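You operate a simulated robot arm through the tools that you are given. There is no shell and no other tool. Be economical: measure what you need, move in short steps, check, and stop when the job is done.

Carry out the task below with a simulated robot arm. There is one attempt and no reset: what you move stays moved.

TASK
Stand the blue marker from the steel table beside the red tray. It goes on the side that lies toward x +0.7, y -0.7 (a direction in the base frame), with about 3 cm between them.
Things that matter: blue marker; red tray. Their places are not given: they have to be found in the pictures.

It is judged by the outcome, as a careful person would: the job done as asked, and still so three seconds after it is handed in. It fails if anything else is knocked over, pushed out of place, dropped, spilled or broken.

THE ROBOT
A 6-joint arm with a two-finger parallel gripper, fixed in place. Base frame: the origin is at the foot of the arm, x ahead of it, y to its left, z up; the work surface is at about z = 0. Lengths are in mm, angles in rad, forces in N, time in s.
With the tool pointing down near the work surface it reaches from about 180 to 460 mm from the base axis. Its first joint turns from -1.222 to 1.222 rad. Payload 1.9 kg.
Tool frame: the origin (TCP) lies between the finger pads and is the grasp point; the fingertips stand 23 mm ahead of it; z points along the fingers, y is the line along which they close. The gripper opens to 94 mm. The fingers are 38 mm wide and 10 mm thick; the gripper's body (54 by 96 mm) begins 39 mm behind the TCP.
Orientation is told as [roll, pitch, yaw] about the base's x, y, z axes, in that order, counted from this pose: with the fingers straight down and closing along the base's y, the tool's x points along the base's -x, its y along +y and its z along -z.

THE INTERFACE
- The arm moves only by the tool step_arm. Its argument "deltas" is a list of rows, each a list of 3 entries, a list of its own where there are three numbers: the shift along the tool's x, y, z in units of 100 mm (1.0 is 100 mm), then the turn, a rotation vector about the tool's x, y, z in units of 120 degrees (1.0 is 120 degrees), then the finger opening in mm, from 0 to 94. In form: [[[tx, ty, tz], [rx, ry, rz], jaw], ...]. A call has 1 to 10 rows; each row is the pose to reach, as a shift and turn from the pose commanded when the call began, along the tool's axes at that moment. A call with a number of a shift or a turn outside -1 to 1 is refused whole. A row lasts 0.2 s, in which the tool goes at most 50 mm and 0.15 rad; a call with a longer step from one row to the next is refused whole, and so is a gripper value outside its range. A pose out of reach is approached as far as the arm can. The call stops where the force on the tool passes 40 N (or 10 N more than at its start, if that is more) or the arm is blocked; 0.2 s more then pass. The fingers move at their own pace (about 108 mm/s each) and stop on an object; they squeeze with about 38 N. The grip force told is the motor's: it shows also when the fingers shut on nothing. Time passes only in rows, and 0.2 s behind the last, so rows that repeat a pose let the fingers close. It gives the time, the measured TCP pose, the force on the tool (base axes), the opening and the grip force at its end, in the units of the frame above (readings bear some noise).
- Cameras (640 x 400 px; columns grow to the right, rows downward): "scene" is fixed at [53, 304.1, 442.8]; the picture's right is [-0.82, -0.57, 0.00], its down [-0.22, 0.32, -0.92] and it looks along [0.53, -0.75, -0.39] (base axes); focal length 326 px, centre (320, 200). "wrist" rides on the gripper at [-39, 0, -44] in the tool frame; the picture's right is [0.00, -1.00, 0.00], its down [0.97, 0.00, -0.24] and it looks along [0.24, 0.00, 0.97] (tool axes); focal length 218 px, centre (320, 200).
- get_image(camera): a new picture of that camera. No time passes.
- measure_at(camera, pixels): for up to 12 pixels [column, row] of the newest picture of that camera ("zoom" is the newest enlarged one), the place [x, y, z] in the base frame of the surface seen there, good to about 2 mm. No time passes.
- inspect(camera, box): a new picture of the part [left, top, right, bottom] of that camera's present view, enlarged. No time passes.
- finish_job(): hands the job in; it is judged then, once.

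Work in short steps. Measure before you move; look again where a grasp or a placing could have gone wrong, and mend it. You have 60 turns and 24 pictures in all, the two below and enlarged ones among them. Open the gripper and draw the arm clear of the work before you hand the job in, unless the task says otherwise; then end with one line.

The tools are called after "Request:" as name(argument=value, ...) on one line, values as JSON. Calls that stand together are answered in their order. step_arm: Moves the arm, as the interface text tells. Its arguments: {"type":"object","properties":{"deltas":{"type":"array"}},"required":["deltas"]} The other tools are called the same way: get_image (camera) takes a picture; measure_at (camera, pixels) gives the place of the surface under pixels of a picture; inspect (camera, box) takes an enlarged picture of a part of a camera's view; finish_job () hands the job in.

At the start:

```text
t: 0.0
position: [301.2, -165.3, 298.8]
tcp_rot: [0.0, -0.001, -0.002]
force: [0.3, 0.2, -0.2]
gripper_width: 94.2
finger_force: 0.0
```

scene: 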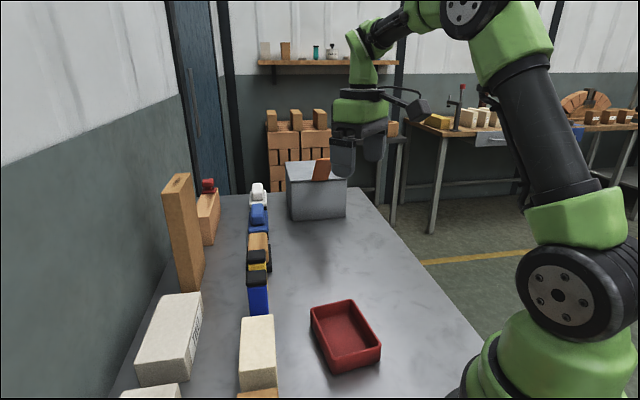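
wrist: 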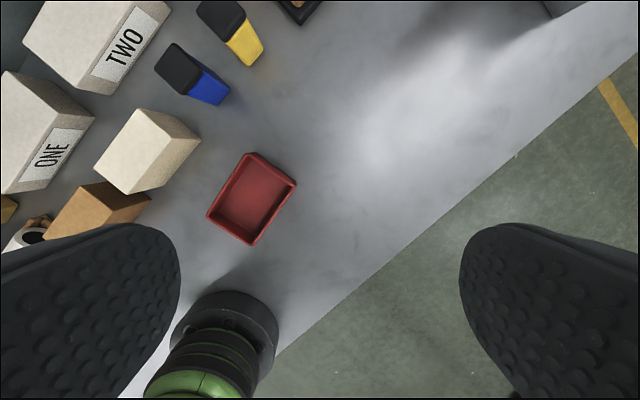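

The scene shows a blue object with a dark top near (258,293) and another blue one near (258,215); the red tray is near (345,335). I'll enlarge both to tell which is the marker.

Request:
inspect(camera="scene", box=[200, 170, 400, 390])

Request:
inspect(camera="wrist", box=[80, 0, 340, 260])

```text
1.82 times, centred on (300, 280) of scene
```

zoom: 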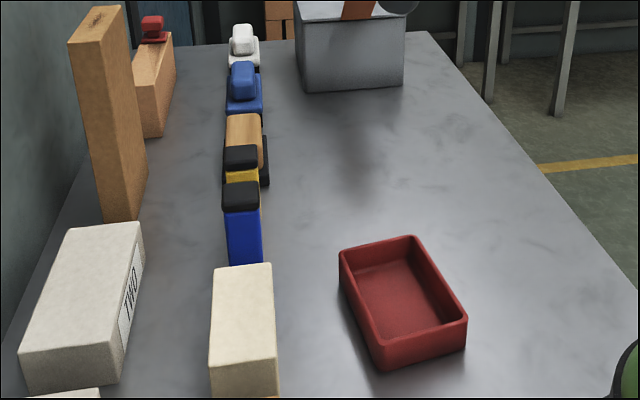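

```text
1.54 times, centred on (210, 130) of wrist
```

zoom: 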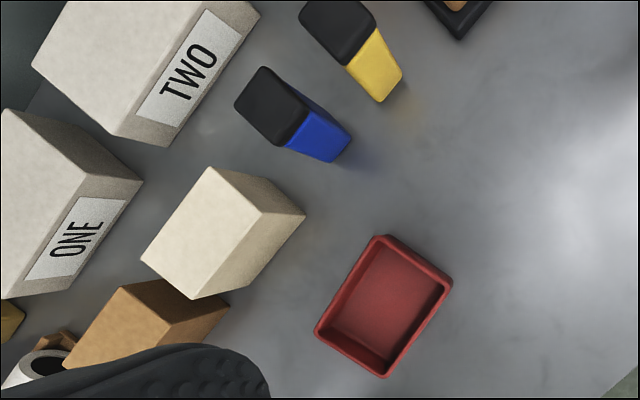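

The blue marker stands upright (cap at zoom (270,105)), next to a yellow one. I'll measure marker corners, the tray, and the neighbours.

Request:
measure_at(camera="zoom", pixels=[[264, 69], [237, 104], [279, 143], [308, 108], [270, 105], [335, 158], [350, 138], [302, 10], [346, 62], [373, 28], [305, 215], [212, 170]])

Request:
measure_at(camera="wrist", pixels=[[249, 154], [295, 184], [255, 243], [208, 215], [252, 200], [340, 170], [300, 150], [320, 120], [200, 150]])

Request:
measure_at(camera="scene", pixels=[[311, 310], [352, 301], [381, 346], [330, 373], [249, 277], [267, 275], [267, 312], [250, 313], [240, 318], [273, 316], [249, 260], [268, 260]])

```text
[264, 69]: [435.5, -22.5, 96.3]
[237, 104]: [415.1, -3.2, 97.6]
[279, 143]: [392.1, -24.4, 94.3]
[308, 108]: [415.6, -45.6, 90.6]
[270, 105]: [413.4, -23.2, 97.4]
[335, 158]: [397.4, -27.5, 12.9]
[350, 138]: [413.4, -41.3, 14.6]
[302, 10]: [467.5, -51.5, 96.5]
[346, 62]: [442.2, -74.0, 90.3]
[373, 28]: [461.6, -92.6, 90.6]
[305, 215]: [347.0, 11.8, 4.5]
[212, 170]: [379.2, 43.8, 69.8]
```

```text
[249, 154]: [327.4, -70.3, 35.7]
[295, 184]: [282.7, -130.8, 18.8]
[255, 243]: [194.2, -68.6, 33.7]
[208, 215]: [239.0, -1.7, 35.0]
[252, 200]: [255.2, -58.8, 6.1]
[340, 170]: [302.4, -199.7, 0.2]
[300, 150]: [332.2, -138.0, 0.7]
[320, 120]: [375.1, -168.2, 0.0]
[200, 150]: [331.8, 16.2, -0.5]
```

```text
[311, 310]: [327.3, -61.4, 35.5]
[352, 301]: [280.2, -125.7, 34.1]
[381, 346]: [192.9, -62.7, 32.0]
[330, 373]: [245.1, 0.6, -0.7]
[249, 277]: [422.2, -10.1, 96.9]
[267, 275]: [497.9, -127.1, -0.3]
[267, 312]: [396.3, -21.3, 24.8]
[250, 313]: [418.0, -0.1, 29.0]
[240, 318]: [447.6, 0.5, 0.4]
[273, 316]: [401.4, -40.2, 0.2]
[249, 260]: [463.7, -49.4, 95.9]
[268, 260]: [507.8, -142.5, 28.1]
```

The marker is ~30 mm square, 97 mm tall, centred near (414,-23); the tray's near-side edge runs (327,-68)–(281,-127). I'll check the obstacles around the marker: box TWO, the cream block and the yellow marker.

Request:
measure_at(camera="wrist", pixels=[[101, 94], [172, 12], [90, 75], [160, 5], [135, 111], [190, 128], [142, 192], [200, 140], [195, 5], [205, 27], [262, 50], [248, 66]])

Request:
measure_at(camera="scene", pixels=[[175, 185], [190, 180], [180, 290], [205, 285], [155, 300], [200, 293], [193, 385], [258, 272], [250, 295], [258, 310], [252, 281], [265, 281]])

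```text
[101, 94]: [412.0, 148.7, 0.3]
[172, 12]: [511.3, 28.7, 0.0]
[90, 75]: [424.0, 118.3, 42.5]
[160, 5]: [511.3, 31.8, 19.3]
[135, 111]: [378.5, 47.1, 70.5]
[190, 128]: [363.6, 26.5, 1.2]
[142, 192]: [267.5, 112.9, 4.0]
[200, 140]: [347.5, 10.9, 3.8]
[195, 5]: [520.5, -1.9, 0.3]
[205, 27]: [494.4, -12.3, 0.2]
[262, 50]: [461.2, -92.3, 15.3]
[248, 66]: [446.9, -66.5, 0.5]
```

```text
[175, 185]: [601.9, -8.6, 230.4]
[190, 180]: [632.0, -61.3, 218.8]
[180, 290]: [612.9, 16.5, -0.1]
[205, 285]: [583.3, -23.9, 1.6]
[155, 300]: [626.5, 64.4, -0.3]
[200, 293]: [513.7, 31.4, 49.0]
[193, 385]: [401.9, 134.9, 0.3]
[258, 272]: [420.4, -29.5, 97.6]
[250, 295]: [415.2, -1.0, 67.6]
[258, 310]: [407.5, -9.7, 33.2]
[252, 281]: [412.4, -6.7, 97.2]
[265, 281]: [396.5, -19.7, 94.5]
```

The surroundings are clear: box TWO's face is ~108 mm away and the others 40 mm or more. I'll grip perpendicular to the row (yaw ≈ -48°), moving first halfway at height while turning.

Request:
step_arm(deltas=[[[-0.1, 0.12, 0.08], [0, 0, 0.0667], 80], [[-0.2, 0.24, 0.16], [0, 0, 0.1333], 80], [[-0.3, 0.36, 0.24], [0, 0, 0.2], 80], [[-0.4, 0.48, 0.32], [0, 0, 0.2667], 80], [[-0.5, 0.6, 0.4], [0, 0, 0.3333], 80], [[-0.6, 0.71, 0.5], [0, 0, 0.4], 80], [[-0.6, 0.71, 0.5], [0, 0, 0.4], 80]])

```text
t: 1.6
position: [361.8, -95.3, 247.6]
tcp_rot: [-0.001, 0.0, -0.841]
force: [1.1, -0.1, 0.1]
gripper_width: 79.8
finger_force: 0.0
```

At (361.8,-95.3,247.6) with yaw -0.841; next I go above the marker at z≈170 and look.

Request:
step_arm(deltas=[[[0.046, 0.217, 0.19], [0, 0, 0], 80], [[0.092, 0.435, 0.38], [0, 0, 0], 80], [[0.139, 0.652, 0.58], [0, 0, 0], 80], [[0.185, 0.87, 0.776], [0, 0, 0], 80], [[0.185, 0.87, 0.776], [0, 0, 0], 80]])

Request:
get_image(camera="wrist")

```text
t: 2.8
position: [415.3, -23.9, 168.6]
tcp_rot: [0.0, 0.0, -0.84]
force: [0.2, 0.2, -0.2]
gripper_width: 79.8
finger_force: 0.1
```

```text
19 pictures are left
```

wrist: 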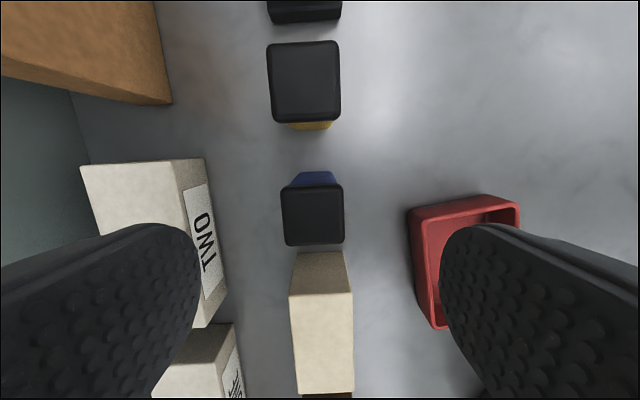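

The cap spans columns 281–344, rows 184–246, squarely aligned; I measure its corners to refine the centre.

Request:
measure_at(camera="wrist", pixels=[[284, 190], [341, 189], [341, 240], [287, 241], [312, 215], [312, 175], [294, 256], [340, 254], [272, 118], [338, 116]])

```text
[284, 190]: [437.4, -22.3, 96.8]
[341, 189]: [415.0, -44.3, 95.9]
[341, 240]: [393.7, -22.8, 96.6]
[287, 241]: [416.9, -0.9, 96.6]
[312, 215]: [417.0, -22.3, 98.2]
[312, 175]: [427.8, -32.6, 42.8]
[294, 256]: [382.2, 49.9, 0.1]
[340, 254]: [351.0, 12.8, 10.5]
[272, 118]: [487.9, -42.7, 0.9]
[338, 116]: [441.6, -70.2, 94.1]
```

Centre is (415.7,-22.6), face angle ~44°. I descend straight to z≈70 with a small trim in turn and position.

Request:
step_arm(deltas=[[[0.007, 0.012, 0.25], [0, 0, -0.018], 80], [[0.007, 0.012, 0.5], [0, 0, -0.018], 80], [[0.007, 0.012, 0.75], [0, 0, -0.018], 80], [[0.007, 0.012, 0.98], [0, 0, -0.018], 80], [[0.007, 0.012, 0.98], [0, 0, -0.018], 80]])

```text
t: 4.0
position: [412.6, -22.5, 72.9]
tcp_rot: [0.002, -0.001, -0.803]
force: [0.4, -0.8, 0.0]
gripper_width: 80.2
finger_force: 0.1
```

The arm is at (412.6,-22.5,72.9), free of contact; I close the fingers.

Request:
step_arm(deltas=[[[0, 0, 0], [0, 0, 0], 50], [[0, 0, 0], [0, 0, 0], 20], [[0, 0, 0], [0, 0, 0], 10], [[0, 0, 0], [0, 0, 0], 10]])

```text
t: 5.0
position: [413.7, -21.5, 72.2]
tcp_rot: [-0.001, 0.001, -0.8]
force: [0.2, 0.4, 0.0]
gripper_width: 35.3
finger_force: 37.7
```

Gripped at 35 mm with 37.7 N; I lift straight up and look.

Request:
step_arm(deltas=[[[0, 0, -0.1], [0, 0, 0], 10], [[0, 0, -0.3], [0, 0, 0], 10], [[0, 0, -0.6], [0, 0, 0], 10], [[0, 0, -0.9], [0, 0, 0], 10], [[0, 0, -0.9], [0, 0, 0], 10]])

Request:
get_image(camera="scene")

```text
t: 6.2
position: [413.8, -21.3, 161.7]
tcp_rot: [0.0, 0.0, -0.801]
force: [0.2, 0.6, -1.8]
gripper_width: 35.2
finger_force: 37.4
```

```text
18 pictures are left
```

scene: 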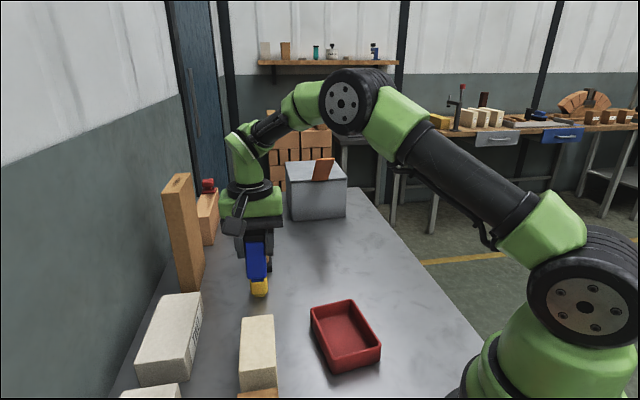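

The marker hangs upright in the grip, bottom ~90 mm up. I move half way toward the target centre (338,-131), turning to square up with the tray's edge.

Request:
step_arm(deltas=[[[-0.03, -0.16, 0], [0, 0, -0.03], 10], [[-0.06, -0.33, 0], [0, 0, -0.06], 10], [[-0.09, -0.49, 0], [0, 0, -0.086], 10], [[-0.117, -0.655, 0], [0, 0, -0.086], 10], [[-0.117, -0.655, 0], [0, 0, -0.086], 10]])

```text
t: 7.4
position: [376.5, -76.0, 162.1]
tcp_rot: [0.0, 0.001, -0.622]
force: [0.3, 0.0, -1.2]
gripper_width: 35.3
finger_force: 37.5
```

Now the second half, then lower to z≈95 (bottom ~23 mm above table) and check.

Request:
step_arm(deltas=[[[0.005, -0.22, 0], [0, 0, 0], 10], [[0.01, -0.45, 0], [0, 0, 0], 10], [[0.016, -0.669, 0], [0, 0, 0], 10], [[0.016, -0.669, 0.22], [0, 0, 0], 10], [[0.016, -0.669, 0.44], [0, 0, 0], 10], [[0.016, -0.669, 0.67], [0, 0, 0], 10], [[0.016, -0.669, 0.67], [0, 0, 0], 10]])

Request:
inspect(camera="scene", box=[220, 200, 420, 390])

Request:
get_image(camera="wrist")

```text
t: 9.0
position: [336.0, -130.2, 96.0]
tcp_rot: [-0.001, 0.0, -0.622]
force: [-0.3, 0.0, -1.6]
gripper_width: 35.2
finger_force: 37.6
```

```text
2.11 times, centred on (320, 295) of scene
```

zoom: 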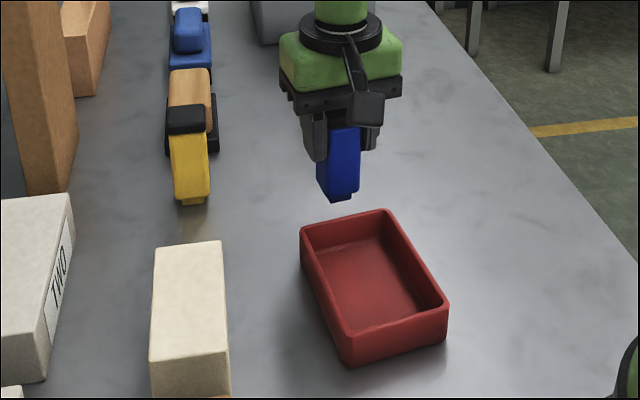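

```text
16 pictures are left
```

wrist: 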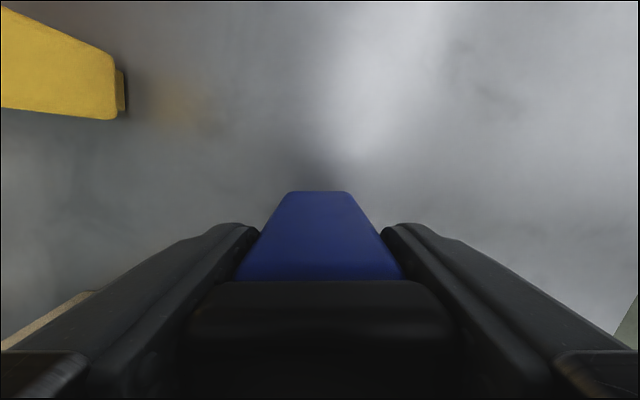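

The marker is upright beside the tray's far edge. I measure its faces and the tray rim to check the gap.

Request:
measure_at(camera="zoom", pixels=[[322, 183], [334, 188], [345, 160], [357, 182], [347, 190], [302, 230], [320, 225], [345, 219], [370, 212], [385, 210], [345, 199], [332, 199]])

```text
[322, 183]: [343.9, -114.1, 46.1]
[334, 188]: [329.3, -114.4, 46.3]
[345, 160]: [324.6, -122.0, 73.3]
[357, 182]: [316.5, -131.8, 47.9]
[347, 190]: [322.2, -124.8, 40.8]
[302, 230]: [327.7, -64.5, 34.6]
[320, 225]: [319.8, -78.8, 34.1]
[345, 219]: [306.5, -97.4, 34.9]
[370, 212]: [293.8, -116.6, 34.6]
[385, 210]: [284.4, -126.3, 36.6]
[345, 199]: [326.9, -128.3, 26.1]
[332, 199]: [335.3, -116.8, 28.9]
```

Face at 334 and rim at ~306.5 along the tray axis: gap ≈28 mm. I shift 2 mm outward and lower gently to contact (expected at z≈72).

Request:
step_arm(deltas=[[[-0.02, 0, 0.1], [0, 0, 0], 10], [[-0.02, 0, 0.18], [0, 0, 0], 10], [[-0.02, 0, 0.21], [0, 0, 0], 10], [[-0.02, 0, 0.23], [0, 0, 0], 10], [[-0.02, 0, 0.235], [0, 0, 0], 10]])

```text
t: 10.2
position: [337.4, -130.8, 73.0]
tcp_rot: [-0.001, 0.001, -0.623]
force: [-4.9, 5.3, 17.4]
gripper_width: 35.3
finger_force: 37.7
```

Contact (17 N up). I ease up half a millimetre and open to about 60 mm.

Request:
step_arm(deltas=[[[0, 0, -0.006], [0, 0, 0], 10], [[0, 0, -0.006], [0, 0, 0], 10]])

```text
t: 10.8
position: [336.8, -131.4, 73.2]
tcp_rot: [0.0, -0.001, -0.62]
force: [1.6, 0.2, 0.8]
gripper_width: 35.3
finger_force: 38.2
```

The contact is now light; I release.

Request:
step_arm(deltas=[[[0, 0, 0], [0, 0, 0], 40], [[0, 0, 0], [0, 0, 0], 60], [[0, 0, 0], [0, 0, 0], 80], [[0, 0, 0], [0, 0, 0], 80]])

Request:
inspect(camera="scene", box=[220, 200, 420, 390])

```text
t: 11.8
position: [337.2, -132.4, 73.0]
tcp_rot: [0.0, 0.0, -0.62]
force: [0.1, 0.3, 0.2]
gripper_width: 80.1
finger_force: 0.1
```

```text
2.11 times, centred on (320, 295) of scene
```

zoom: 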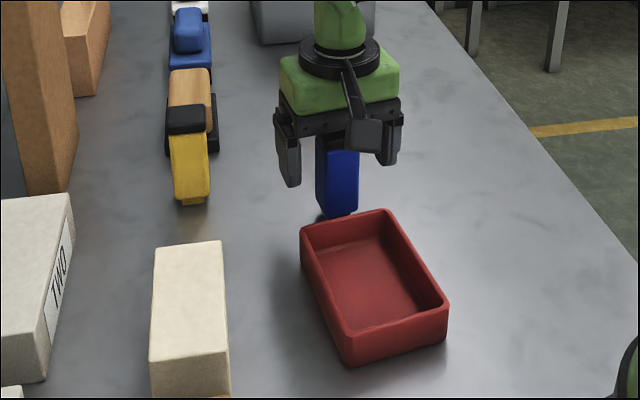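

The marker stands upright and free between the open fingers. I rise straight up.

Request:
step_arm(deltas=[[[0, 0, -0.1], [0, 0, 0], 80], [[0, 0, -0.3], [0, 0, 0], 80], [[0, 0, -0.5], [0, 0, 0], 80], [[0, 0, -0.75], [0, 0, 0], 80], [[0, 0, -1.0], [0, 0, 0], 80], [[0, 0, -1.0], [0, 0, 0], 80]])

Request:
step_arm(deltas=[[[0, 0, -0.3], [0, 0, 0], 80], [[0, 0, -0.6], [0, 0, 0], 80], [[0, 0, -0.9], [0, 0, 0], 80], [[0, 0, -0.9], [0, 0, 0], 80]])

Request:
inspect(camera="scene", box=[220, 200, 420, 390])

Request:
measure_at(camera="zoom", pixels=[[325, 180], [350, 180], [345, 200], [340, 150], [345, 219], [320, 225], [370, 212]])

```text
t: 13.2
position: [337.1, -129.6, 172.0]
tcp_rot: [-0.001, 0.002, -0.621]
force: [0.4, 0.9, 0.2]
gripper_width: 80.0
finger_force: 0.1
```

```text
t: 14.2
position: [337.9, -131.3, 262.9]
tcp_rot: [0.0, 0.001, -0.622]
force: [0.0, 0.0, 0.3]
gripper_width: 80.3
finger_force: 0.1
```

```text
2.11 times, centred on (320, 295) of scene
```

zoom: 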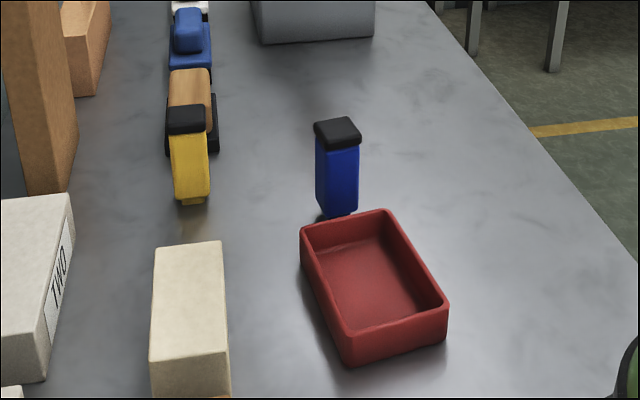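

```text
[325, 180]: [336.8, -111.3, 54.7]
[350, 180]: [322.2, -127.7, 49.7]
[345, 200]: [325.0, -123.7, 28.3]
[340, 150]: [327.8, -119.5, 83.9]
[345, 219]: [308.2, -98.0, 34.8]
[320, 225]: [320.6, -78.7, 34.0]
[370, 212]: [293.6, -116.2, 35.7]
```

The marker stands upright with its face at 336 and the rim at 306.5, so the gap is about 3 cm. The arm is clear, so I hand the job in.

Request:
finish_job()

```text
The job is handed in.
```

The blue marker stands upright about 3 cm from the red tray, on the side toward x +0.7, y -0.7. The arm is clear, and nothing else was disturbed.
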